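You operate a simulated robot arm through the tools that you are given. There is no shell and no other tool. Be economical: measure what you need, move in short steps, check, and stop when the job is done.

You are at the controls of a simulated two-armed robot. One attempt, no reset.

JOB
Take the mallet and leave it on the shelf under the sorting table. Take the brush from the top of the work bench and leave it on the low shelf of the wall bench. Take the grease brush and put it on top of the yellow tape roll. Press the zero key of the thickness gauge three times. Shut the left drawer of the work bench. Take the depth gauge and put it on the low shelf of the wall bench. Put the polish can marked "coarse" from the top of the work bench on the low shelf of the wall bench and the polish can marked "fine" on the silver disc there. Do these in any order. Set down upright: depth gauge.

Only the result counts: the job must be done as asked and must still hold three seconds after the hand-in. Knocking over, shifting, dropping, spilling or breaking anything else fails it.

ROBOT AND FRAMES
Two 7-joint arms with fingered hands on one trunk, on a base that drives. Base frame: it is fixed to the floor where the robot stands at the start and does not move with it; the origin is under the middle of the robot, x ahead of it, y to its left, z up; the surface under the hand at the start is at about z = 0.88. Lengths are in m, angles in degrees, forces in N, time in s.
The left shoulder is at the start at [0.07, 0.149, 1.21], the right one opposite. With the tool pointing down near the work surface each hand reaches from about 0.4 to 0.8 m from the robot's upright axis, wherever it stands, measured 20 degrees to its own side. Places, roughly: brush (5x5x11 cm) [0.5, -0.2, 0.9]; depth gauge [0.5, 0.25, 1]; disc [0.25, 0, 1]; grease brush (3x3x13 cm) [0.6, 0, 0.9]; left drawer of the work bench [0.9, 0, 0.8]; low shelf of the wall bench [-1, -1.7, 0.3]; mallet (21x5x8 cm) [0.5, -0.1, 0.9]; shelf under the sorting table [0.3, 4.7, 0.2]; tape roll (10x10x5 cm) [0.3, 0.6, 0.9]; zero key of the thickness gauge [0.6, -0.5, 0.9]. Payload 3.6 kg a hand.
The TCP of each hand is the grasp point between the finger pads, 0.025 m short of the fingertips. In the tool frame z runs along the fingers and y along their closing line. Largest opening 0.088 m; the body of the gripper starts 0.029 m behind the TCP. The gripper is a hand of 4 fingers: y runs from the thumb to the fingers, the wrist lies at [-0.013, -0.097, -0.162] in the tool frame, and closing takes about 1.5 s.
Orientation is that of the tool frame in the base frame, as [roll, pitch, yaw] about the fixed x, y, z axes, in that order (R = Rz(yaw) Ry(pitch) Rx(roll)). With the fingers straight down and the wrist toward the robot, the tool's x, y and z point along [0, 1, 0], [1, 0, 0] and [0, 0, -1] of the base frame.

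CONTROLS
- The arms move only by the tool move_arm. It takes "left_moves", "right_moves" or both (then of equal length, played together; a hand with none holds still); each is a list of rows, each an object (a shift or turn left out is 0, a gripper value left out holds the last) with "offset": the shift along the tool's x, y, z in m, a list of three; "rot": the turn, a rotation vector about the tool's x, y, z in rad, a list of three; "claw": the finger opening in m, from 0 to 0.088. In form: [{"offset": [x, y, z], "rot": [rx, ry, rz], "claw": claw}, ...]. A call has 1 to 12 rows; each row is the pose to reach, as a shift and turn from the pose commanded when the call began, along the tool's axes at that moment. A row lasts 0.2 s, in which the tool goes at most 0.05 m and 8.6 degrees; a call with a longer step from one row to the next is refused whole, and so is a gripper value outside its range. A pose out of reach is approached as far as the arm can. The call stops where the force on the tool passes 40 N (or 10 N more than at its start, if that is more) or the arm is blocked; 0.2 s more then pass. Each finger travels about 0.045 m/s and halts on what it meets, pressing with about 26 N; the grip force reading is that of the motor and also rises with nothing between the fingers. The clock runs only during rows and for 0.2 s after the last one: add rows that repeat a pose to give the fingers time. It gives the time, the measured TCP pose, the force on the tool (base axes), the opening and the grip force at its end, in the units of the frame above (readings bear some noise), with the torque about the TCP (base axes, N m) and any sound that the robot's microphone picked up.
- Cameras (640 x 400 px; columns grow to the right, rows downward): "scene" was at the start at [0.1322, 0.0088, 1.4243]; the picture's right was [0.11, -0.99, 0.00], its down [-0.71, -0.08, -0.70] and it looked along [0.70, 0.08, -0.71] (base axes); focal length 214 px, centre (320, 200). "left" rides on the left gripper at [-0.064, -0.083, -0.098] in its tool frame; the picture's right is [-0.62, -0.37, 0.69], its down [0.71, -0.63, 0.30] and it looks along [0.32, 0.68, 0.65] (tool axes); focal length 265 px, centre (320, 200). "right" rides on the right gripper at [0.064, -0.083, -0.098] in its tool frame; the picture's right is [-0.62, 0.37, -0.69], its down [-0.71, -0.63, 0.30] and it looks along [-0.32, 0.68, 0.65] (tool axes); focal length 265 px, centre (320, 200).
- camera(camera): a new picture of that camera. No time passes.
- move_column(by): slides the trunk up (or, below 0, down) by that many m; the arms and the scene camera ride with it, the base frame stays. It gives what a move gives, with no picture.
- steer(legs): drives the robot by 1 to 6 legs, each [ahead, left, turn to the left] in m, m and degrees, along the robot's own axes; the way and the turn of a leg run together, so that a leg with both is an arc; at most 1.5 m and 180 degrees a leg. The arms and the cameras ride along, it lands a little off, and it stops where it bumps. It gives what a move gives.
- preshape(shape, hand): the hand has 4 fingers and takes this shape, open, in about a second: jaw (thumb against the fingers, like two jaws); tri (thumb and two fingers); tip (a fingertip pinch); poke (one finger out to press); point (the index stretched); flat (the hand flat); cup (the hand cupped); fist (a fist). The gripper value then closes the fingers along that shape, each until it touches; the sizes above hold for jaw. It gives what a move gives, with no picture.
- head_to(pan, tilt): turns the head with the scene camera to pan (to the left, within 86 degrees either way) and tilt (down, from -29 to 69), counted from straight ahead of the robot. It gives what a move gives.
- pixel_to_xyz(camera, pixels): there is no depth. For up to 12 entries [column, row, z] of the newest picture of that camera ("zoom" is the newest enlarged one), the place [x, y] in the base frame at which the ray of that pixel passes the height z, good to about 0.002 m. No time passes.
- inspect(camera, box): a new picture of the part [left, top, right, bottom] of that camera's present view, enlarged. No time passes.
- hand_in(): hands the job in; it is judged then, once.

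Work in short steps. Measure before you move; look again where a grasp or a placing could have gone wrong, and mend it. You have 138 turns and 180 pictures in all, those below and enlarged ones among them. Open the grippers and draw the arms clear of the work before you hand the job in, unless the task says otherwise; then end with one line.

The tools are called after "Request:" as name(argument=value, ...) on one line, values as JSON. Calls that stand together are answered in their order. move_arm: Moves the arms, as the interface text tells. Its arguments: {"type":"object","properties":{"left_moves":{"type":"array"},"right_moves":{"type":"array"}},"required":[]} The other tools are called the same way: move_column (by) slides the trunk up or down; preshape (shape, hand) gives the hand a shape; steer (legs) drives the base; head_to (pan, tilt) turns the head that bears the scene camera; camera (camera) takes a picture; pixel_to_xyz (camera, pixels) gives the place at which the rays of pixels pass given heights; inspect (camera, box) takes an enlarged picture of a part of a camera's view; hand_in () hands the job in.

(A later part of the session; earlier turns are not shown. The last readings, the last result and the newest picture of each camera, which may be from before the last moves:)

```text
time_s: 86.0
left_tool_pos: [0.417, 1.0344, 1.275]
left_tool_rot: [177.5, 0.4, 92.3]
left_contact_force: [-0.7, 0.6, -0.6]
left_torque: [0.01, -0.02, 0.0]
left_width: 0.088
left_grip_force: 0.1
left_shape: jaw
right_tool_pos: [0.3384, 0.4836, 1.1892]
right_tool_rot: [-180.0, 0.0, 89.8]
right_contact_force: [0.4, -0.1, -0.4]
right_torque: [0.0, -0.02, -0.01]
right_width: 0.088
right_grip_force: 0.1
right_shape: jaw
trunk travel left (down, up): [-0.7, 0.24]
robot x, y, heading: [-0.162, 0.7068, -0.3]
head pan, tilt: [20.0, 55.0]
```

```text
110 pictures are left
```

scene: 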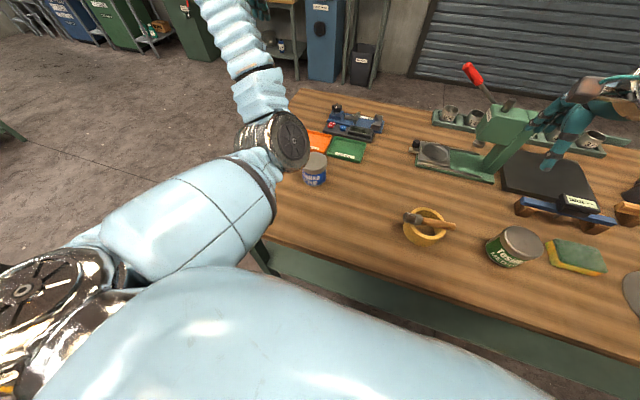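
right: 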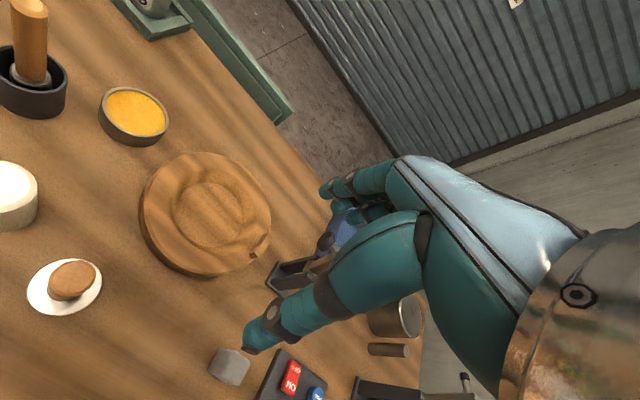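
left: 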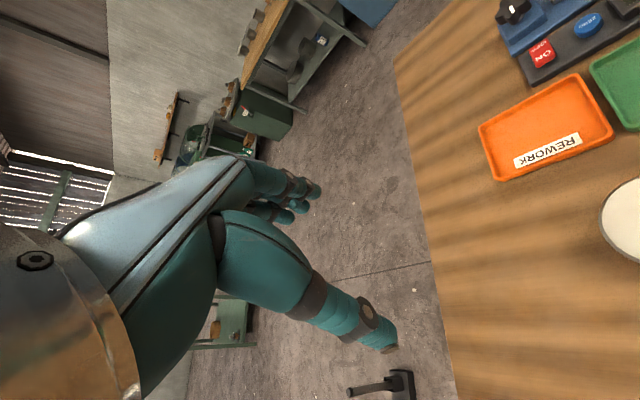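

That works: the elbow is rising. I continue rotating fingers toward the right and moving right/up.

Request:
move_arm(left_moves=[{"offset": [-0.01, 0.005, -0.005], "rot": [0, -0.08, 0.02]}, {"offset": [-0.02, 0.01, -0.01], "rot": [0, -0.16, 0.03]}, {"offset": [-0.035, 0.015, -0.015], "rot": [0, -0.24, 0.03]}, {"offset": [-0.05, 0.02, -0.02], "rot": [0, -0.32, 0.03]}, {"offset": [-0.07, 0.025, -0.025], "rot": [0, -0.4, 0.03]}, {"offset": [-0.09, 0.03, -0.03], "rot": [0, -0.5, 0.03]}, {"offset": [-0.11, 0.03, -0.03], "rot": [0, -0.6, 0.03]}, {"offset": [-0.13, 0.03, -0.03], "rot": [0, -0.7, 0.03]}, {"offset": [-0.15, 0.03, -0.03], "rot": [0, -0.8, 0.03]}, {"offset": [-0.17, 0.03, -0.03], "rot": [0, -0.9, 0.03]}])

Request:
camera(camera="scene")

```text
time_s: 88.1
left_tool_pos: [0.4498, 0.9641, 1.314]
left_tool_rot: [174.5, 47.2, 96.0]
left_contact_force: [1.2, 0.4, -0.5]
left_torque: [-0.01, -0.03, 0.02]
left_width: 0.0876
left_grip_force: 0.0
left_shape: jaw
right_tool_pos: [0.3381, 0.4842, 1.1907]
right_tool_rot: [179.9, -0.1, 89.9]
right_contact_force: [-0.4, -0.2, 0.1]
right_torque: [0.01, 0.01, -0.01]
right_width: 0.088
right_grip_force: 0.0
right_shape: jaw
trunk travel left (down, up): [-0.7, 0.24]
robot x, y, heading: [-0.1634, 0.704, -0.2]
head pan, tilt: [20.0, 55.0]
stopped in row 10 (left hand): the arm was blocked; the commanded pose is now the measured one
```

```text
109 pictures are left
```

scene: 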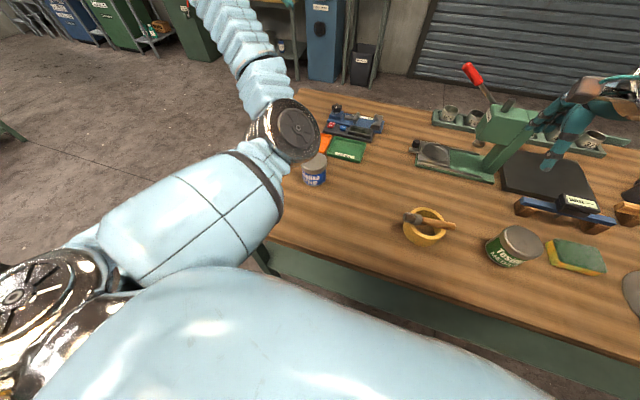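

Still elbow-in. I'll go back to fingers-down, then yaw the hand so the wrist lies to the left, which pulls the elbow out.

Request:
move_arm(left_moves=[{"rot": [0, 0.12, 0]}, {"rot": [0, 0.24, 0]}, {"rot": [0, 0.36, 0]}, {"rot": [0, 0.48, 0]}, {"rot": [0, 0.6, 0]}, {"rot": [0, 0.72, 0]}, {"rot": [0, 0.82, 0]}, {"rot": [0, 0.82, 0]}])

Request:
move_arm(left_moves=[{"rot": [0, 0, 0.1]}, {"rot": [0, 0, 0.2]}, {"rot": [0, 0, 0.3]}, {"rot": [0, 0, 0.4]}, {"rot": [0, 0, 0.5]}, {"rot": [0, 0, 0.6]}, {"rot": [0, 0, 0.7]}, {"rot": [0, 0, 0.8]}, {"rot": [0, 0, 0.9]}])

Request:
camera(camera="scene")

```text
time_s: 89.9
left_tool_pos: [0.4507, 0.9618, 1.3115]
left_tool_rot: [176.4, 0.3, 99.5]
left_contact_force: [0.5, -1.0, 0.6]
left_torque: [0.01, 0.01, 0.04]
left_width: 0.0876
left_grip_force: 0.1
left_shape: jaw
right_tool_pos: [0.3372, 0.4843, 1.19]
right_tool_rot: [-180.0, 0.1, 89.8]
right_contact_force: [0.2, 0.2, -0.7]
right_torque: [0.0, 0.01, 0.03]
right_width: 0.0876
right_grip_force: 0.0
right_shape: jaw
trunk travel left (down, up): [-0.7, 0.24]
robot x, y, heading: [-0.1606, 0.7077, 0.1]
head pan, tilt: [20.0, 55.0]
```

```text
time_s: 91.9
left_tool_pos: [0.4497, 0.9722, 1.3118]
left_tool_rot: [177.9, -2.8, 49.1]
left_contact_force: [0.0, 1.0, 0.7]
left_torque: [0.02, -0.01, 0.01]
left_width: 0.0876
left_grip_force: 0.0
left_shape: jaw
right_tool_pos: [0.3389, 0.4845, 1.1904]
right_tool_rot: [179.9, 0.1, 89.9]
right_contact_force: [-0.9, 0.8, -0.4]
right_torque: [-0.01, 0.0, 0.0]
right_width: 0.0878
right_grip_force: 0.0
right_shape: jaw
trunk travel left (down, up): [-0.7, 0.24]
robot x, y, heading: [-0.162, 0.7073, -0.3]
head pan, tilt: [20.0, 55.0]
```

```text
108 pictures are left
```

scene: 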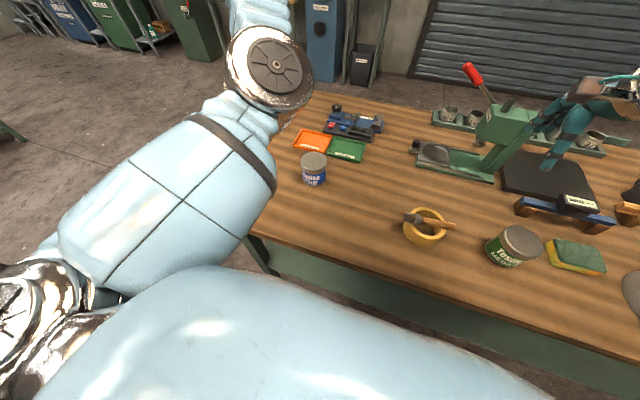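

The elbow has swung high, moving outward. I continue the yaw and move the hand to the left and back a bit.

Request:
move_arm(left_moves=[{"offset": [0.008, -0.01, 0], "rot": [0, 0, 0.08]}, {"offset": [0.016, -0.02, 0], "rot": [0, 0, 0.16]}, {"offset": [0.024, -0.03, 0], "rot": [0, 0, 0.24]}, {"offset": [0.032, -0.04, 0], "rot": [0, 0, 0.32]}, {"offset": [0.04, -0.05, 0], "rot": [0, 0, 0.4]}, {"offset": [0.048, -0.06, 0], "rot": [0, 0, 0.48]}, {"offset": [0.056, -0.07, 0], "rot": [0, 0, 0.56]}])

Request:
camera(camera="scene")

```text
time_s: 93.5
left_tool_pos: [0.4344, 1.0451, 1.3129]
left_tool_rot: [179.0, -3.6, 18.3]
left_contact_force: [0.0, -1.0, -0.3]
left_torque: [-0.03, 0.04, 0.0]
left_width: 0.0876
left_grip_force: 0.0
left_shape: jaw
left hand out of reach, approached as far as the arm can: row 7
right_tool_pos: [0.338, 0.4841, 1.1911]
right_tool_rot: [179.9, 0.0, 89.9]
right_contact_force: [0.2, -0.5, -1.1]
right_torque: [-0.02, 0.03, -0.03]
right_width: 0.088
right_grip_force: 0.1
right_shape: jaw
trunk travel left (down, up): [-0.7, 0.24]
robot x, y, heading: [-0.1619, 0.704, -0.2]
head pan, tilt: [20.0, 55.0]
```

```text
107 pictures are left
```

scene: 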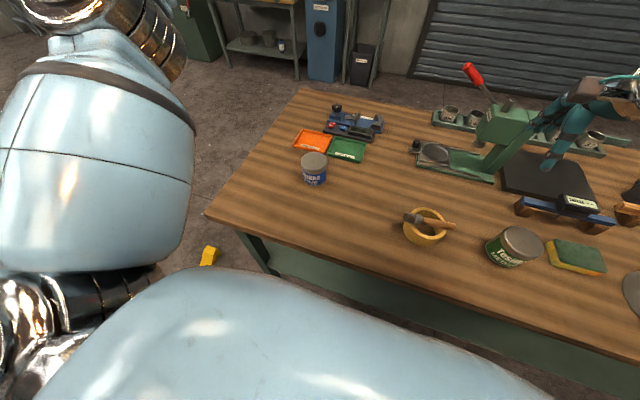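

The elbow is out on the left now. I bring the hand over the can with yaw about 45 and lower.

Request:
move_arm(left_moves=[{"offset": [-0.013, 0.015, 0.024], "rot": [0, 0, -0.06]}, {"offset": [-0.026, 0.03, 0.048], "rot": [0, 0, -0.12]}, {"offset": [-0.039, 0.046, 0.071], "rot": [0, 0, -0.18]}, {"offset": [-0.052, 0.061, 0.095], "rot": [0, 0, -0.24]}, {"offset": [-0.064, 0.076, 0.119], "rot": [0, 0, -0.3]}, {"offset": [-0.077, 0.091, 0.143], "rot": [0, 0, -0.36]}, {"offset": [-0.09, 0.107, 0.166], "rot": [0, 0.03, -0.42]}, {"offset": [-0.103, 0.122, 0.18], "rot": [0, 0.06, -0.47]}])

Request:
camera(camera="scene")

Request:
camera(camera="left")

```text
time_s: 94.5
left_tool_pos: [0.3882, 1.0859, 1.2006]
left_tool_rot: [178.4, -0.7, 42.2]
left_contact_force: [0.3, 0.7, -0.5]
left_torque: [0.03, 0.0, 0.01]
left_width: 0.0877
left_grip_force: 0.1
left_shape: jaw
right_tool_pos: [0.3383, 0.4859, 1.1905]
right_tool_rot: [180.0, 0.1, 89.9]
right_contact_force: [0.3, 0.8, 0.2]
right_torque: [-0.01, 0.02, 0.02]
right_width: 0.0881
right_grip_force: 0.0
right_shape: jaw
trunk travel left (down, up): [-0.7, 0.24]
robot x, y, heading: [-0.1619, 0.7031, -0.1]
head pan, tilt: [20.0, 55.0]
stopped in row 4 (left hand): the arm was blocked; the commanded pose is now the measured one
```

```text
106 pictures are left
```

scene: 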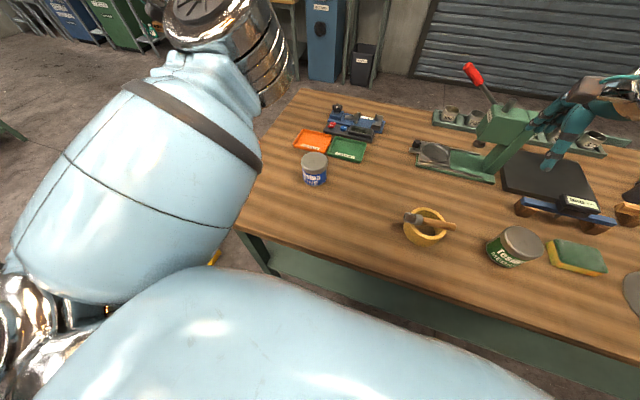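

```text
105 pictures are left
```

left: 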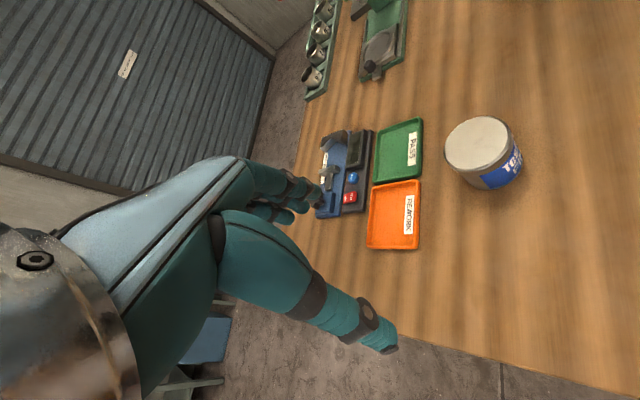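

I try yawing further (wrist fully to the left) slowly in place, so the elbow drops on the outside.

Request:
move_arm(left_moves=[{"rot": [0, 0, 0.06]}, {"rot": [0, 0, 0.12]}, {"rot": [0, 0, 0.18]}, {"rot": [0, 0, 0.24]}, {"rot": [0, 0, 0.3]}, {"rot": [0, 0, 0.36]}, {"offset": [0, 0, 0.01], "rot": [0, 0, 0.42]}, {"offset": [0, 0, 0.02], "rot": [0, 0, 0.48]}, {"offset": [0, 0, 0.03], "rot": [0, 0, 0.54]}, {"offset": [0, 0, 0.04], "rot": [0, 0, 0.6]}, {"offset": [0, 0, 0.05], "rot": [0, 0, 0.66]}, {"offset": [0, 0, 0.06], "rot": [0, 0, 0.72]}])

Request:
move_arm(left_moves=[{"offset": [0, 0, 0.015]}, {"offset": [0, 0, 0.03]}, {"offset": [0, 0, 0.045]}, {"offset": [0, 0, 0.06]}])

Request:
camera(camera="scene")

```text
time_s: 97.1
left_tool_pos: [0.3895, 1.0841, 1.1399]
left_tool_rot: [179.2, -1.5, 0.9]
left_contact_force: [0.9, -0.2, -1.1]
left_torque: [-0.03, 0.01, 0.04]
left_width: 0.0878
left_grip_force: 0.1
left_shape: jaw
right_tool_pos: [0.3385, 0.4835, 1.1906]
right_tool_rot: [-180.0, 0.0, 89.9]
right_contact_force: [0.6, -0.2, -0.3]
right_torque: [0.03, 0.0, -0.02]
right_width: 0.0877
right_grip_force: 0.1
right_shape: jaw
trunk travel left (down, up): [-0.7, 0.24]
robot x, y, heading: [-0.1604, 0.7058, -0.0]
head pan, tilt: [20.0, 55.0]
```

```text
time_s: 98.1
left_tool_pos: [0.3943, 1.0817, 1.0805]
left_tool_rot: [179.3, -1.6, 1.0]
left_contact_force: [-0.1, 0.2, 0.4]
left_torque: [-0.03, -0.04, -0.02]
left_width: 0.088
left_grip_force: 0.1
left_shape: jaw
right_tool_pos: [0.3398, 0.4842, 1.1909]
right_tool_rot: [-180.0, 0.0, 89.9]
right_contact_force: [-0.4, -0.6, -0.7]
right_torque: [-0.01, 0.01, -0.02]
right_width: 0.0878
right_grip_force: 0.0
right_shape: jaw
trunk travel left (down, up): [-0.7, 0.24]
robot x, y, heading: [-0.1631, 0.7041, -0.1]
head pan, tilt: [20.0, 55.0]
```

```text
104 pictures are left
```

scene: 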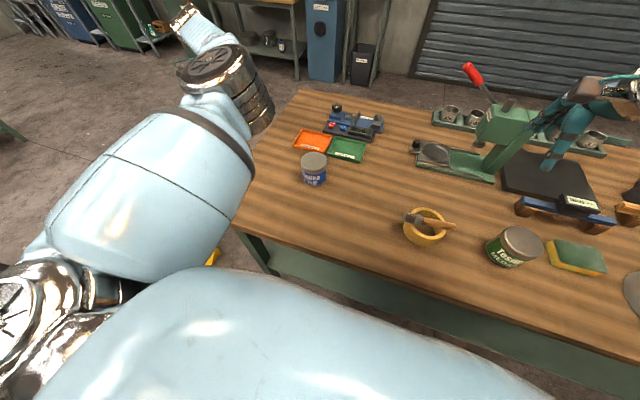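

Smooth again. I use the base to slide the hand over the can (0.185 m to the right).

Request:
steer(legs=[[0, -0.185, 0]])

Request:
camera(camera="left")

Request:
camera(camera="scene")

```text
time_s: 101.2
left_tool_pos: [0.3935, 0.8931, 1.0807]
left_tool_rot: [179.2, -1.5, 0.9]
left_contact_force: [-0.3, 0.7, 0.1]
left_torque: [-0.03, -0.01, 0.01]
left_width: 0.0879
left_grip_force: 0.0
left_shape: jaw
right_tool_pos: [0.3388, 0.2935, 1.1913]
right_tool_rot: [-179.9, 0.1, 89.8]
right_contact_force: [0.1, 0.8, 0.0]
right_torque: [0.01, -0.03, 0.02]
right_width: 0.0877
right_grip_force: 0.1
right_shape: jaw
trunk travel left (down, up): [-0.7, 0.24]
robot x, y, heading: [-0.1597, 0.5131, -0.5]
head pan, tilt: [20.0, 55.0]
```

```text
103 pictures are left
```

left: 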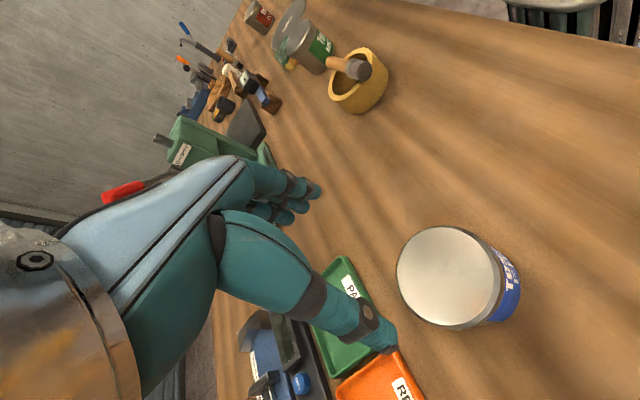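

```text
102 pictures are left
```

scene: 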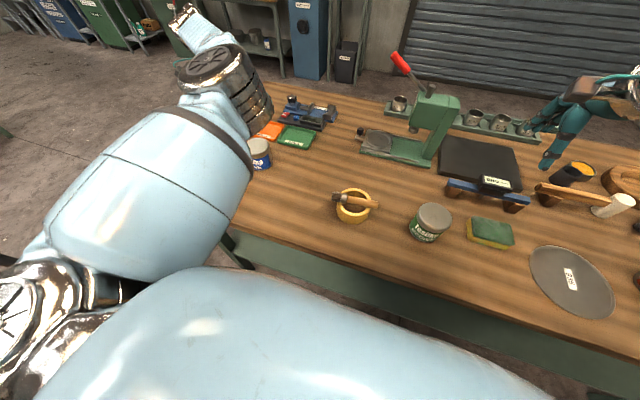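

I measure the can lid from the left camera and the scene.

Request:
pixel_to_xyz(camera="left", pixels=[[449, 277, 0.96], [449, 277, 0.95], [397, 270, 0.96], [500, 285, 0.96], [445, 227, 0.96], [455, 330, 0.96], [449, 277, 0.97]])

Request:
pixel_to_xyz(camera="scene", pixels=[[260, 146, 0.96], [260, 146, 0.95], [249, 146, 0.96], [271, 146, 0.96]])

Request:
inspect(camera="scene", box=[235, 125, 295, 185])

```text
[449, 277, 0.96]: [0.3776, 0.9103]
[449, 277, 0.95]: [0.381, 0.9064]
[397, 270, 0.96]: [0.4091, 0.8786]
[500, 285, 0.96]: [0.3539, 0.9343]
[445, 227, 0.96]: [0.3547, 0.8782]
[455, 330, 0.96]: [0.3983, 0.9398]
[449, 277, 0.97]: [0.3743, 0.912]
```

```text
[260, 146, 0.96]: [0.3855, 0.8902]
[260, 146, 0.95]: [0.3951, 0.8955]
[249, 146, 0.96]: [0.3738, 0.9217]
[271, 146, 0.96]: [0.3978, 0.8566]
```

```text
6.67 times, centred on (265, 155) of scene
```

zoom: 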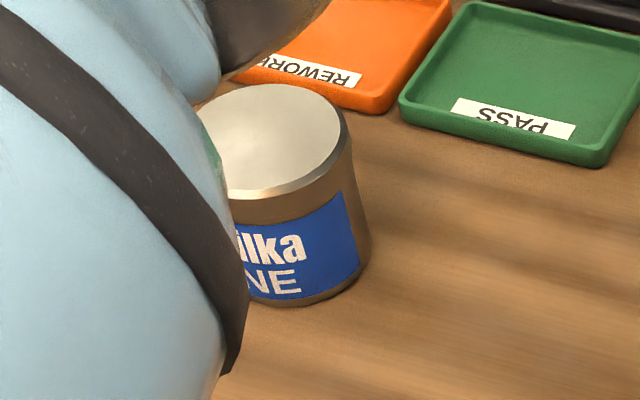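

Lid centre about (0.379,0.904), diameter ~0.078. I descend to z≈1.0 (fingertips just above the lid) and re-check alignment.

Request:
move_arm(left_moves=[{"offset": [-0.005, -0.004, 0.02]}, {"offset": [-0.01, -0.008, 0.04]}, {"offset": [-0.0145, -0.011, 0.06]}, {"offset": [-0.0145, -0.011, 0.08]}, {"offset": [-0.0145, -0.011, 0.08]}])

Request:
camera(camera="left")

Request:
inspect(camera="scene", box=[225, 95, 325, 185])

```text
time_s: 102.4
left_tool_pos: [0.3795, 0.8994, 0.9998]
left_tool_rot: [179.3, -1.5, 0.9]
left_contact_force: [0.1, 0.8, -0.5]
left_torque: [0.03, -0.01, -0.01]
left_width: 0.0879
left_grip_force: 0.0
left_shape: jaw
right_tool_pos: [0.3371, 0.2936, 1.1902]
right_tool_rot: [179.9, 0.0, 89.8]
right_contact_force: [-0.1, 0.3, 0.3]
right_torque: [0.02, -0.02, -0.04]
right_width: 0.088
right_grip_force: 0.0
right_shape: jaw
trunk travel left (down, up): [-0.7, 0.24]
robot x, y, heading: [-0.165, 0.5126, -0.3]
head pan, tilt: [20.0, 55.0]
```

```text
100 pictures are left
```

left: 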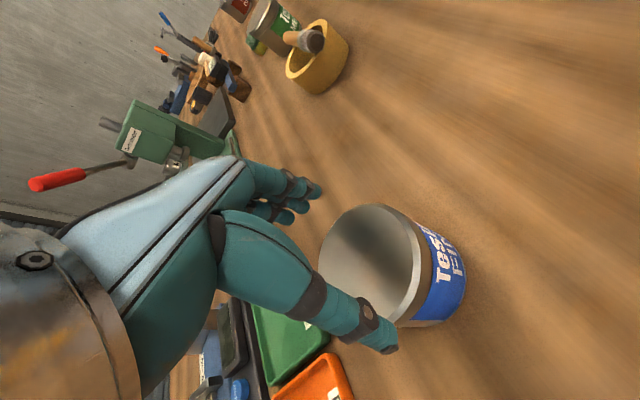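

```text
4.44 times, centred on (275, 140) of scene
```

zoom: 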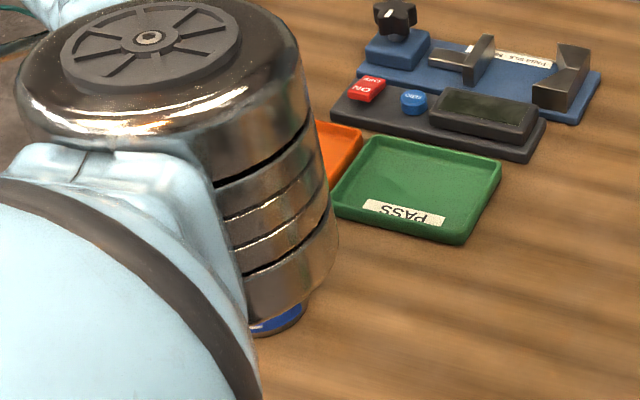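

Measure lid centre again from this closer view.

Request:
pixel_to_xyz(camera="left", pixels=[[370, 264, 0.955], [320, 255, 0.955], [421, 272, 0.955], [375, 205, 0.955], [370, 264, 0.96], [370, 264, 0.95], [383, 348, 0.975], [312, 190, 0.975], [303, 205, 0.975]])

Request:
inspect(camera="left", box=[240, 160, 480, 360])

```text
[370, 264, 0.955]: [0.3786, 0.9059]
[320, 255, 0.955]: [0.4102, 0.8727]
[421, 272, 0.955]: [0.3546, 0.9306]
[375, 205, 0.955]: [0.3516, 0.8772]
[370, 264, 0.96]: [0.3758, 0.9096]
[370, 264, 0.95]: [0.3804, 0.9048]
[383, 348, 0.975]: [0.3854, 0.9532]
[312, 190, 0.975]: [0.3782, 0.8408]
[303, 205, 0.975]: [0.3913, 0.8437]
```

```text
2.00 times, centred on (360, 260) of left
```

zoom: 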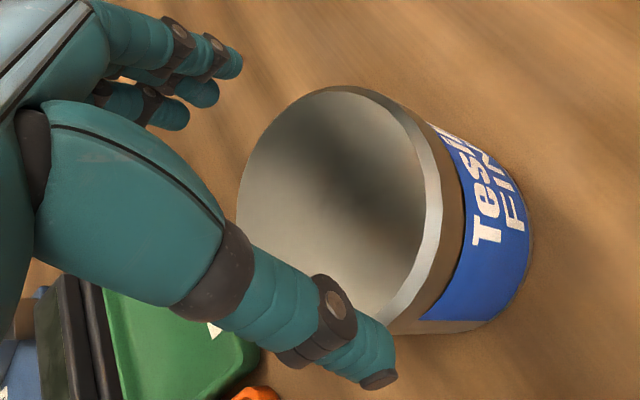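

Shift 5 mm toward +y and descend to z≈0.94.

Request:
move_arm(left_moves=[{"offset": [0, -0.005, 0]}, {"offset": [-0.001, -0.005, 0.015]}, {"offset": [-0.001, -0.005, 0.03]}, {"offset": [-0.001, -0.005, 0.045]}, {"offset": [-0.001, -0.005, 0.058]}, {"offset": [-0.001, -0.005, 0.058]}])

Request:
inspect(camera="left", box=[240, 160, 480, 360])

```text
time_s: 103.8
left_tool_pos: [0.3806, 0.9024, 0.9448]
left_tool_rot: [179.4, -1.8, 0.9]
left_contact_force: [-2.1, -1.0, 21.3]
left_torque: [-0.1, 0.06, 0.0]
left_width: 0.088
left_grip_force: 0.2
left_shape: jaw
right_tool_pos: [0.3356, 0.2903, 1.191]
right_tool_rot: [179.9, -0.1, 89.8]
right_contact_force: [0.5, -0.3, -0.4]
right_torque: [-0.02, -0.02, -0.01]
right_width: 0.088
right_grip_force: 0.1
right_shape: jaw
trunk travel left (down, up): [-0.7, 0.24]
robot x, y, heading: [-0.162, 0.513, -0.2]
head pan, tilt: [20.0, 55.0]
```

```text
2.00 times, centred on (360, 260) of left
```

zoom: 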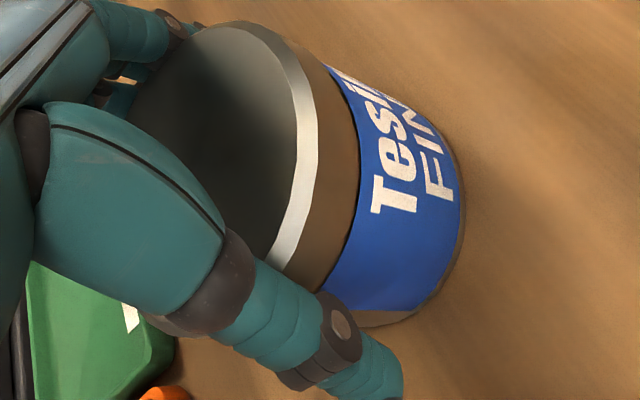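

Palm touches the lid (21 N). Back up 5 mm and close on the can.

Request:
move_arm(left_moves=[{"offset": [0, 0, -0.006]}, {"offset": [0, 0, -0.006], "claw": 0.06}, {"offset": [0, 0, -0.006], "claw": 0.06}, {"offset": [0, 0, -0.006], "claw": 0.06}, {"offset": [0, 0, -0.006], "claw": 0.06}])

Request:
inspect(camera="left", box=[240, 160, 480, 360])

```text
time_s: 105.0
left_tool_pos: [0.3821, 0.9057, 0.9474]
left_tool_rot: [179.3, -1.5, 0.8]
left_contact_force: [-1.3, -0.9, 0.9]
left_torque: [-0.06, -0.08, -0.02]
left_width: 0.0667
left_grip_force: 26.3
left_shape: jaw
right_tool_pos: [0.3371, 0.2928, 1.1894]
right_tool_rot: [180.0, -0.1, 89.8]
right_contact_force: [-0.4, -0.4, -0.3]
right_torque: [-0.01, 0.01, 0.02]
right_width: 0.0878
right_grip_force: 0.1
right_shape: jaw
trunk travel left (down, up): [-0.7, 0.24]
robot x, y, heading: [-0.1612, 0.5123, -0.1]
head pan, tilt: [20.0, 55.0]
```

```text
2.00 times, centred on (360, 260) of left
```

zoom: 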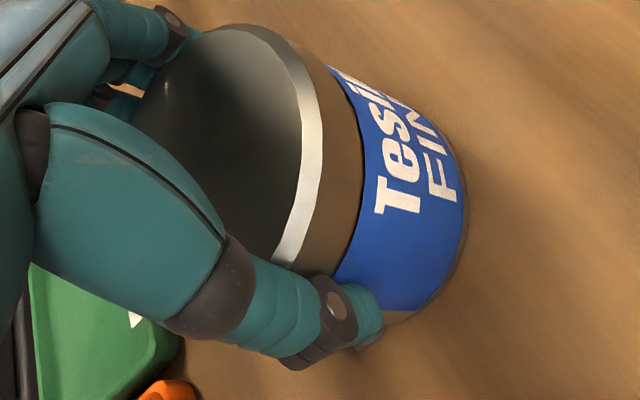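

The can is gripped. I lift it slowly.

Request:
move_arm(left_moves=[{"offset": [0, 0, -0.01]}, {"offset": [0, 0, -0.025]}, {"offset": [0, 0, -0.045]}, {"offset": [0, 0, -0.065]}, {"offset": [0, 0, -0.085]}, {"offset": [0, 0, -0.105]}, {"offset": [0, 0, -0.125]}, {"offset": [0, 0, -0.145]}, {"offset": [0, 0, -0.165]}])

Request:
camera(camera="left")

```text
time_s: 107.0
left_tool_pos: [0.3762, 0.9064, 1.1121]
left_tool_rot: [179.2, -1.5, 0.8]
left_contact_force: [-0.8, 0.3, -2.3]
left_torque: [-0.01, 0.0, -0.02]
left_width: 0.067
left_grip_force: 25.8
left_shape: jaw
right_tool_pos: [0.3372, 0.2937, 1.1899]
right_tool_rot: [179.8, 0.0, 89.8]
right_contact_force: [-1.0, -0.5, -0.2]
right_torque: [0.0, 0.01, 0.04]
right_width: 0.0879
right_grip_force: 0.1
right_shape: jaw
trunk travel left (down, up): [-0.7, 0.24]
robot x, y, heading: [-0.1611, 0.511, -0.0]
head pan, tilt: [20.0, 55.0]
```

```text
95 pictures are left
```

left: 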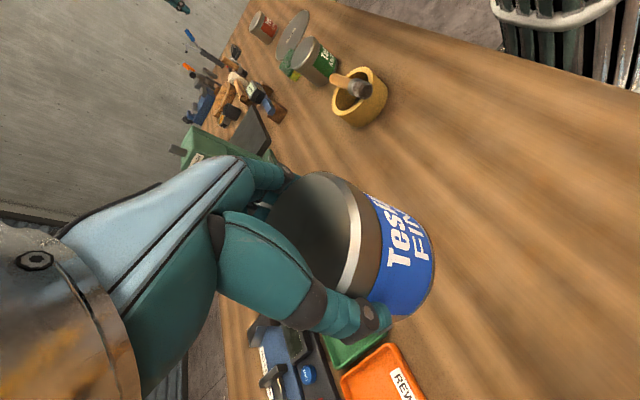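

FINE is held. I drive right 0.885 m, back 0.09, to bring it over the disc.

Request:
steer(legs=[[-0.09, 0, 0], [0, -0.885, 0]])

Request:
head_to(pan=25, tilt=55)

Request:
camera(camera="scene")

Request:
camera(camera="left")

```text
time_s: 120.0
left_tool_pos: [0.2824, 0.0133, 1.1097]
left_tool_rot: [179.2, -1.4, 0.6]
left_contact_force: [0.4, 0.3, -3.1]
left_torque: [-0.03, -0.02, 0.0]
left_width: 0.0667
left_grip_force: 26.2
left_shape: jaw
right_tool_pos: [0.2391, -0.5999, 1.1902]
right_tool_rot: [-179.9, 0.0, 89.4]
right_contact_force: [-0.2, -0.6, -0.2]
right_torque: [-0.01, 0.01, -0.02]
right_width: 0.0877
right_grip_force: 0.1
right_shape: jaw
trunk travel left (down, up): [-0.7, 0.24]
robot x, y, heading: [-0.2601, -0.3839, -0.7]
head pan, tilt: [20.0, 55.0]
```

```text
time_s: 120.7
left_tool_pos: [0.2832, 0.0128, 1.1115]
left_tool_rot: [179.1, -1.3, 0.5]
left_contact_force: [0.2, 0.8, -2.9]
left_torque: [0.03, 0.01, 0.0]
left_width: 0.0666
left_grip_force: 25.8
left_shape: jaw
right_tool_pos: [0.24, -0.6012, 1.1907]
right_tool_rot: [-180.0, 0.2, 89.4]
right_contact_force: [-0.7, -1.1, 1.2]
right_torque: [0.0, -0.02, -0.04]
right_width: 0.0883
right_grip_force: 0.0
right_shape: jaw
trunk travel left (down, up): [-0.7, 0.24]
robot x, y, heading: [-0.2565, -0.3784, -0.8]
head pan, tilt: [25.0, 55.0]
```

```text
94 pictures are left
```

scene: 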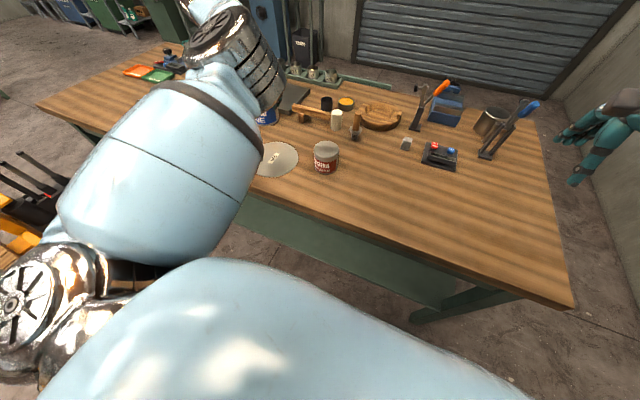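

```text
93 pictures are left
```

left: 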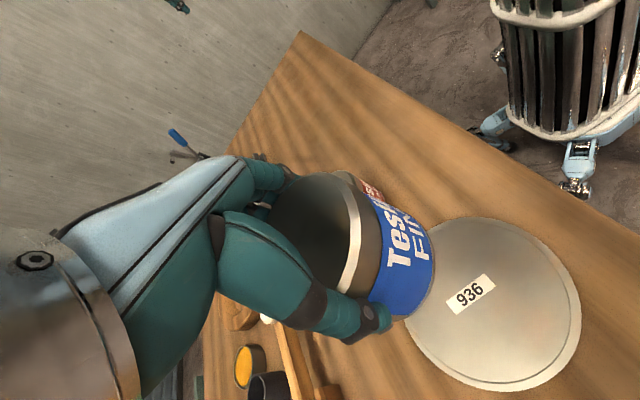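

Measure the disc centre from the left camera.

Request:
pixel_to_xyz(camera="left", pixels=[[493, 303, 0.885], [405, 300, 0.885], [580, 308, 0.885], [488, 218, 0.885], [500, 390, 0.885]])

Request:
pixel_to_xyz(camera="scene", pixels=[[299, 159, 0.885], [271, 178, 0.885], [275, 142, 0.885], [327, 150, 0.965]])

```text
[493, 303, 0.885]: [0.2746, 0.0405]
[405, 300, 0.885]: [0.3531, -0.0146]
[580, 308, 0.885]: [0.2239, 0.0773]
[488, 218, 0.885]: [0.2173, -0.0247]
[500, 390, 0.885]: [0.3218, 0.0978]
```

```text
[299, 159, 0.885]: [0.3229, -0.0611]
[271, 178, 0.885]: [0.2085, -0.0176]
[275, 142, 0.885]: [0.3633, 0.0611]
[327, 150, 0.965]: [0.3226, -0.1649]
```

Disc centre about (0.284,0.024). I lower to just above, shifting 9 mm.

Request:
move_arm(left_moves=[{"offset": [0, -0.009, 0.02]}, {"offset": [0, -0.009, 0.04]}, {"offset": [0, -0.009, 0.06]}, {"offset": [0, -0.009, 0.08]}, {"offset": [0, -0.009, 0.1]}, {"offset": [0, -0.009, 0.12]}, {"offset": [0, -0.009, 0.135]}, {"offset": [0, -0.009, 0.147]}, {"offset": [0, -0.009, 0.147]}])

Request:
camera(camera="left")

Request:
inspect(camera="scene", box=[230, 90, 360, 190])

```text
time_s: 122.7
left_tool_pos: [0.2873, 0.0191, 0.9657]
left_tool_rot: [179.2, -1.6, 0.6]
left_contact_force: [0.1, 0.4, -2.1]
left_torque: [-0.01, -0.01, 0.0]
left_width: 0.0665
left_grip_force: 26.1
left_shape: jaw
right_tool_pos: [0.2395, -0.6011, 1.1895]
right_tool_rot: [180.0, 0.0, 89.4]
right_contact_force: [-0.8, 0.9, -0.2]
right_torque: [0.04, -0.04, 0.03]
right_width: 0.0881
right_grip_force: 0.0
right_shape: jaw
trunk travel left (down, up): [-0.7, 0.24]
robot x, y, heading: [-0.2588, -0.3809, -0.6]
head pan, tilt: [25.0, 55.0]
```

```text
92 pictures are left
```

left: 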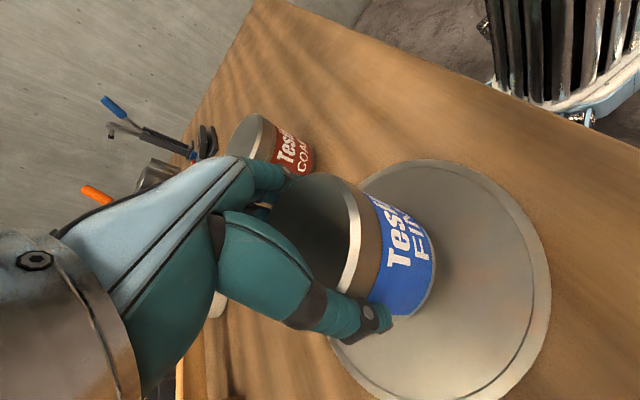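

```text
4.00 times, centred on (295, 140) of scene
```

zoom: 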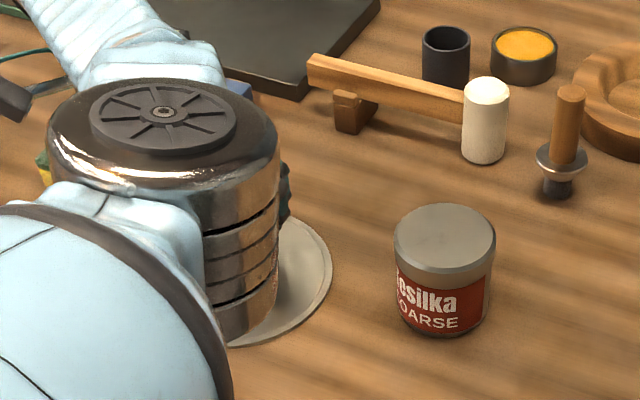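

Aligned within the disc. I lower in small steps and watch the force.

Request:
move_arm(left_moves=[{"offset": [-0.002, 0, 0.004]}, {"offset": [-0.002, 0, 0.008]}, {"offset": [-0.002, 0, 0.01]}, {"offset": [-0.002, 0, 0.01]}])

```text
time_s: 123.7
left_tool_pos: [0.284, 0.0177, 0.9554]
left_tool_rot: [179.2, -1.4, 0.7]
left_contact_force: [-0.4, 0.2, -2.6]
left_torque: [0.0, 0.04, 0.0]
left_width: 0.0666
left_grip_force: 26.1
left_shape: jaw
right_tool_pos: [0.239, -0.6021, 1.1912]
right_tool_rot: [180.0, 0.0, 89.4]
right_contact_force: [-0.5, 0.4, 0.4]
right_torque: [0.01, 0.0, -0.01]
right_width: 0.0877
right_grip_force: 0.0
right_shape: jaw
trunk travel left (down, up): [-0.7, 0.24]
robot x, y, heading: [-0.2574, -0.3815, -0.8]
head pan, tilt: [25.0, 55.0]
```

Request:
move_arm(left_moves=[{"offset": [0, 0, 0.002]}, {"offset": [0, 0, 0.004]}, {"offset": [0, 0, 0.004]}])

```text
time_s: 124.5
left_tool_pos: [0.2845, 0.0195, 0.9518]
left_tool_rot: [179.3, -1.4, 0.6]
left_contact_force: [-1.1, -0.4, -2.1]
left_torque: [0.02, -0.03, 0.03]
left_width: 0.0663
left_grip_force: 25.7
left_shape: jaw
right_tool_pos: [0.2402, -0.602, 1.1898]
right_tool_rot: [180.0, 0.1, 89.5]
right_contact_force: [-0.2, 0.9, -0.8]
right_torque: [0.02, 0.0, 0.01]
right_width: 0.0878
right_grip_force: 0.0
right_shape: jaw
trunk travel left (down, up): [-0.7, 0.24]
robot x, y, heading: [-0.2602, -0.3832, -0.6]
head pan, tilt: [25.0, 55.0]
```

No contact yet at 0.952; a few mm more.

Request:
move_arm(left_moves=[{"offset": [0, 0, 0.002]}, {"offset": [0, 0, 0.0035]}, {"offset": [0, 0, 0.0035]}])

Request:
inspect(camera="left", box=[320, 160, 560, 400])

```text
time_s: 125.3
left_tool_pos: [0.2836, 0.0183, 0.9504]
left_tool_rot: [179.3, -1.8, 0.7]
left_contact_force: [0.1, 2.5, 11.3]
left_torque: [-0.2, -0.08, 0.0]
left_width: 0.0666
left_grip_force: 25.6
left_shape: jaw
right_tool_pos: [0.2372, -0.6027, 1.1908]
right_tool_rot: [179.8, 0.0, 89.5]
right_contact_force: [0.2, -0.6, 0.2]
right_torque: [0.01, -0.01, 0.0]
right_width: 0.088
right_grip_force: 0.0
right_shape: jaw
trunk travel left (down, up): [-0.7, 0.24]
robot x, y, heading: [-0.2592, -0.378, -0.9]
head pan, tilt: [25.0, 55.0]
```

```text
1.67 times, centred on (440, 280) of left
```

zoom: 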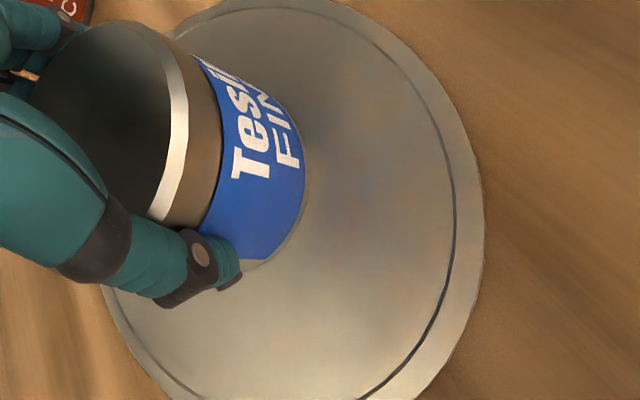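

Contact. Open the fingers and rise.

Request:
move_arm(left_moves=[{"offset": [0, 0, -0.001], "claw": 0.08}, {"offset": [0, 0, -0.001], "claw": 0.088}, {"offset": [0, 0, -0.001], "claw": 0.088}, {"offset": [0, 0, -0.01], "claw": 0.088}, {"offset": [0, 0, -0.025]}, {"offset": [0, 0, -0.045]}, {"offset": [0, 0, -0.07]}, {"offset": [0, 0, -0.1]}, {"offset": [0, 0, -0.13]}, {"offset": [0, 0, -0.16]}])

Request:
camera(camera="left")

```text
time_s: 127.5
left_tool_pos: [0.2787, 0.0204, 1.1076]
left_tool_rot: [179.1, -1.6, 0.7]
left_contact_force: [-0.2, -0.3, -1.3]
left_torque: [-0.01, -0.02, -0.03]
left_width: 0.0879
left_grip_force: 0.0
left_shape: jaw
right_tool_pos: [0.2387, -0.6018, 1.1901]
right_tool_rot: [180.0, 0.0, 89.5]
right_contact_force: [0.0, -0.5, -0.8]
right_torque: [-0.02, 0.03, 0.03]
right_width: 0.0878
right_grip_force: 0.1
right_shape: jaw
trunk travel left (down, up): [-0.7, 0.24]
robot x, y, heading: [-0.2637, -0.3775, -0.5]
head pan, tilt: [25.0, 55.0]
```

```text
89 pictures are left
```

left: 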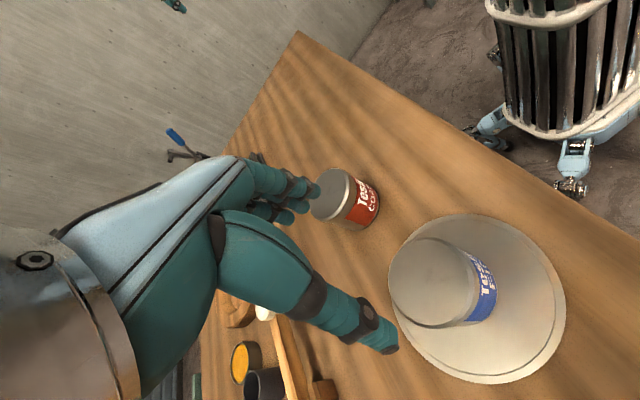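

FINE stands on the disc. Next COARSE with the right hand: I drive left so the right hand comes over it.

Request:
steer(legs=[[0.1, 0, 0.6], [0, 0.44, 0]])

Request:
camera(camera="right")

Request:
head_to(pan=-10, tilt=55)

Request:
camera(camera="scene")

```text
time_s: 135.2
left_tool_pos: [0.3802, 0.4621, 1.107]
left_tool_rot: [179.2, -1.5, 0.5]
left_contact_force: [0.0, 0.7, 0.0]
left_torque: [0.02, -0.01, -0.01]
left_width: 0.088
left_grip_force: 0.0
left_shape: jaw
right_tool_pos: [0.3411, -0.1599, 1.1894]
right_tool_rot: [-180.0, 0.0, 89.4]
right_contact_force: [0.1, 0.3, 0.2]
right_torque: [0.0, 0.02, -0.02]
right_width: 0.0879
right_grip_force: 0.1
right_shape: jaw
trunk travel left (down, up): [-0.7, 0.24]
robot x, y, heading: [-0.1536, 0.0639, -0.6]
head pan, tilt: [25.0, 55.0]
```

```text
88 pictures are left
```

right: 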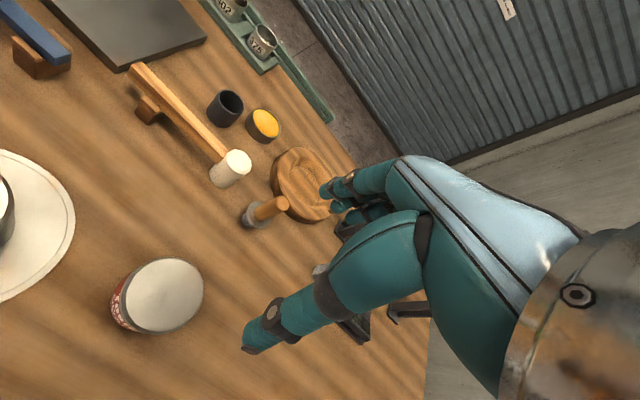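

```text
time_s: 136.2
left_tool_pos: [0.3807, 0.4627, 1.1082]
left_tool_rot: [179.3, -1.5, 0.5]
left_contact_force: [-0.3, 0.0, -0.1]
left_torque: [0.01, -0.01, -0.01]
left_width: 0.0878
left_grip_force: 0.1
left_shape: jaw
right_tool_pos: [0.3418, -0.1593, 1.1901]
right_tool_rot: [179.9, 0.0, 89.4]
right_contact_force: [1.0, -1.0, -0.3]
right_torque: [-0.01, -0.02, 0.01]
right_width: 0.088
right_grip_force: 0.0
right_shape: jaw
trunk travel left (down, up): [-0.7, 0.24]
robot x, y, heading: [-0.1591, 0.0619, -0.7]
head pan, tilt: [-10.0, 55.0]
```

```text
87 pictures are left
```

scene: 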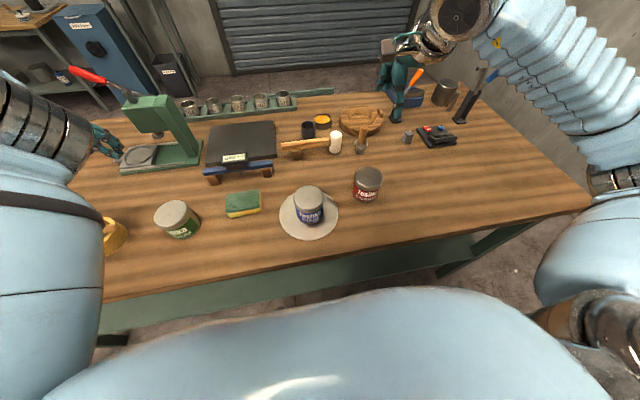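

Request:
pixel_to_xyz(camera="right", pixels=[[166, 296, 0.967], [128, 300, 0.967], [204, 292, 0.967]])

Request:
pixel_to_xyz(camera="scene", pixels=[[368, 178, 0.967], [354, 178, 0.967], [383, 178, 0.967], [362, 149, 0.88], [361, 134, 0.98], [335, 134, 0.96], [212, 184, 0.88], [268, 174, 0.88]])

```text
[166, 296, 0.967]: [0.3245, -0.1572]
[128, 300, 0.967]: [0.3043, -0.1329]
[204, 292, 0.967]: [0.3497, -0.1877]
```

```text
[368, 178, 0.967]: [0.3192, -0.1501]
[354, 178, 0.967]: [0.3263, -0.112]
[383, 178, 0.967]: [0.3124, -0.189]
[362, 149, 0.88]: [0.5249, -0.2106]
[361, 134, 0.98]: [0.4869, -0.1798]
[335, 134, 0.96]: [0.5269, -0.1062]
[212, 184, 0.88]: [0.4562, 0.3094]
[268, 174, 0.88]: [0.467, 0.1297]
```

COARSE lid centre about (0.322,-0.155). I lower the right hand to just above the lid.

Request:
move_arm(right_moves=[{"offset": [0.003, -0.018, 0.03]}, {"offset": [0.003, -0.018, 0.07]}, {"offset": [0.003, -0.018, 0.11]}, {"offset": [0.003, -0.018, 0.15]}, {"offset": [0.003, -0.018, 0.175]}, {"offset": [0.003, -0.018, 0.175]}])

Request:
camera(camera="right")

Request:
pixel_to_xyz(camera="right", pixels=[[280, 270, 0.967], [255, 345, 0.99], [328, 190, 0.99]])

```text
time_s: 137.6
left_tool_pos: [0.3823, 0.4627, 1.1073]
left_tool_rot: [179.3, -1.5, 0.5]
left_contact_force: [-0.4, 0.6, 0.4]
left_torque: [-0.01, 0.01, 0.03]
left_width: 0.0877
left_grip_force: 0.1
left_shape: jaw
right_tool_pos: [0.3214, -0.1557, 1.015]
right_tool_rot: [180.0, 0.0, 89.4]
right_contact_force: [-0.2, 0.1, 0.0]
right_torque: [0.04, 0.0, -0.02]
right_width: 0.0877
right_grip_force: 0.0
right_shape: jaw
trunk travel left (down, up): [-0.7, 0.24]
robot x, y, heading: [-0.1548, 0.0613, -0.6]
head pan, tilt: [-10.0, 55.0]
```

```text
86 pictures are left
```

right: 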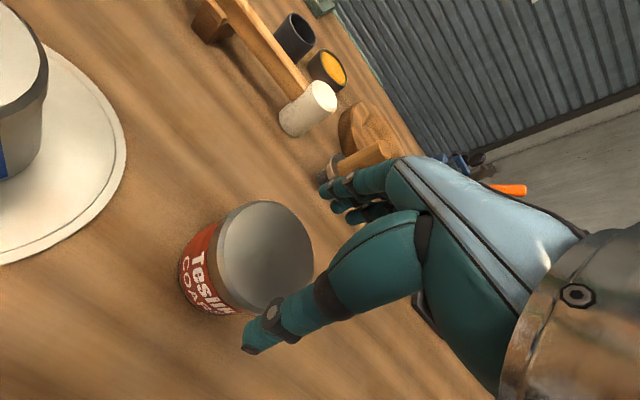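

```text
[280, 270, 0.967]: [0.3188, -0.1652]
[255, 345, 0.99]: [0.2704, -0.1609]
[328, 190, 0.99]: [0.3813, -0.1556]
```

Request:
pixel_to_xyz(camera="right", pixels=[[265, 257, 0.967], [217, 250, 0.967], [314, 262, 0.967], [260, 202, 0.967], [270, 312, 0.967]])

```text
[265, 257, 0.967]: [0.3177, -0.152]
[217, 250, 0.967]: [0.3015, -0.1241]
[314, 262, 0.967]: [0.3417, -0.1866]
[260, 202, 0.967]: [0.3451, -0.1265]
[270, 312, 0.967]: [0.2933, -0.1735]
```

Aligned within ~2 mm. Descend to z≈0.953 and close.

Request:
move_arm(right_moves=[{"offset": [0.002, -0.001, 0.015]}, {"offset": [0.002, -0.001, 0.03]}, {"offset": [0.002, -0.001, 0.045]}, {"offset": [0.002, -0.001, 0.062]}, {"offset": [0.002, -0.001, 0.062]}])

Request:
move_arm(right_moves=[{"claw": 0.06}, {"claw": 0.06}, {"claw": 0.06}, {"claw": 0.06}, {"claw": 0.06}])

Request:
camera(camera="right")

```text
time_s: 138.8
left_tool_pos: [0.3802, 0.4639, 1.1068]
left_tool_rot: [179.2, -1.4, 0.6]
left_contact_force: [-0.4, 0.9, -0.6]
left_torque: [-0.01, 0.01, -0.01]
left_width: 0.088
left_grip_force: 0.0
left_shape: jaw
right_tool_pos: [0.3217, -0.1564, 0.955]
right_tool_rot: [179.8, 0.1, 89.4]
right_contact_force: [3.1, 0.8, 6.7]
right_torque: [0.06, -0.14, 0.01]
right_width: 0.088
right_grip_force: 0.0
right_shape: jaw
trunk travel left (down, up): [-0.7, 0.24]
robot x, y, heading: [-0.1582, 0.0641, -0.4]
head pan, tilt: [-10.0, 55.0]
```

```text
time_s: 140.0
left_tool_pos: [0.3812, 0.4636, 1.1065]
left_tool_rot: [179.2, -1.5, 0.6]
left_contact_force: [0.0, -0.2, 0.5]
left_torque: [0.01, -0.02, -0.01]
left_width: 0.088
left_grip_force: 0.1
left_shape: jaw
right_tool_pos: [0.3218, -0.157, 0.9536]
right_tool_rot: [-180.0, -0.1, 89.4]
right_contact_force: [3.1, 1.7, 6.0]
right_torque: [-0.02, -0.28, 0.08]
right_width: 0.0681
right_grip_force: 25.6
right_shape: jaw
trunk travel left (down, up): [-0.7, 0.24]
robot x, y, heading: [-0.1564, 0.0609, -0.9]
head pan, tilt: [-10.0, 55.0]
```

```text
85 pictures are left
```

right: 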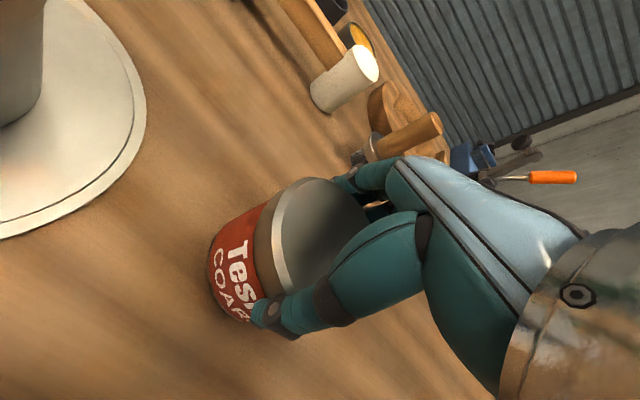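

COARSE is gripped. I lift it, back away from the bench and turn right toward the wall bench.

Request:
move_arm(right_moves=[{"offset": [0, 0, -0.01]}, {"offset": [0, 0, -0.04]}, {"offset": [0, 0, -0.08]}, {"offset": [0, 0, -0.12]}, {"offset": [0, 0, -0.16]}, {"offset": [0, 0, -0.2]}])

Request:
steer(legs=[[-0.65, 0, 0], [0, 0, -89.4]])

Request:
head_to(pan=0, tilt=35)

Request:
camera(camera="scene")

```text
time_s: 141.4
left_tool_pos: [0.3811, 0.4636, 1.1067]
left_tool_rot: [179.2, -1.5, 0.5]
left_contact_force: [-0.9, -0.9, -0.1]
left_torque: [0.02, -0.02, -0.04]
left_width: 0.0881
left_grip_force: 0.0
left_shape: jaw
right_tool_pos: [0.3235, -0.1538, 1.1542]
right_tool_rot: [-179.9, 0.1, 89.4]
right_contact_force: [-0.4, 0.5, -3.3]
right_torque: [0.02, 0.0, 0.03]
right_width: 0.0679
right_grip_force: 25.7
right_shape: jaw
trunk travel left (down, up): [-0.7, 0.24]
robot x, y, heading: [-0.1577, 0.0638, -0.6]
head pan, tilt: [-10.0, 55.0]
```

```text
time_s: 160.0
left_tool_pos: [-0.3944, -0.4466, 1.1056]
left_tool_rot: [179.3, -1.6, -86.2]
left_contact_force: [0.7, -0.2, 0.2]
left_torque: [0.0, 0.0, 0.03]
left_width: 0.0879
left_grip_force: 0.0
left_shape: jaw
right_tool_pos: [-1.0127, -0.4236, 1.1528]
right_tool_rot: [179.9, 0.0, 2.6]
right_contact_force: [-0.3, 0.1, -2.7]
right_torque: [-0.01, -0.04, -0.01]
right_width: 0.0682
right_grip_force: 25.9
right_shape: jaw
trunk travel left (down, up): [-0.7, 0.24]
robot x, y, heading: [-0.8229, 0.0664, -87.4]
head pan, tilt: [-10.0, 55.0]
```

```text
time_s: 160.8
left_tool_pos: [-0.3936, -0.4478, 1.108]
left_tool_rot: [179.3, -1.6, -86.4]
left_contact_force: [-0.1, 1.0, 0.5]
left_torque: [0.0, -0.02, 0.03]
left_width: 0.0879
left_grip_force: 0.0
left_shape: jaw
right_tool_pos: [-1.0135, -0.4244, 1.1542]
right_tool_rot: [-180.0, 0.0, 2.6]
right_contact_force: [0.8, 0.1, -3.6]
right_torque: [0.02, 0.03, -0.02]
right_width: 0.0681
right_grip_force: 25.9
right_shape: jaw
trunk travel left (down, up): [-0.7, 0.24]
robot x, y, heading: [-0.8215, 0.0631, -87.3]
head pan, tilt: [0.0, 35.0]
```

```text
84 pictures are left
```

scene: 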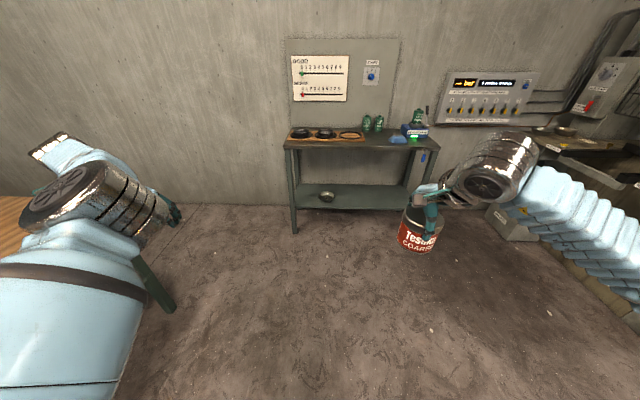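

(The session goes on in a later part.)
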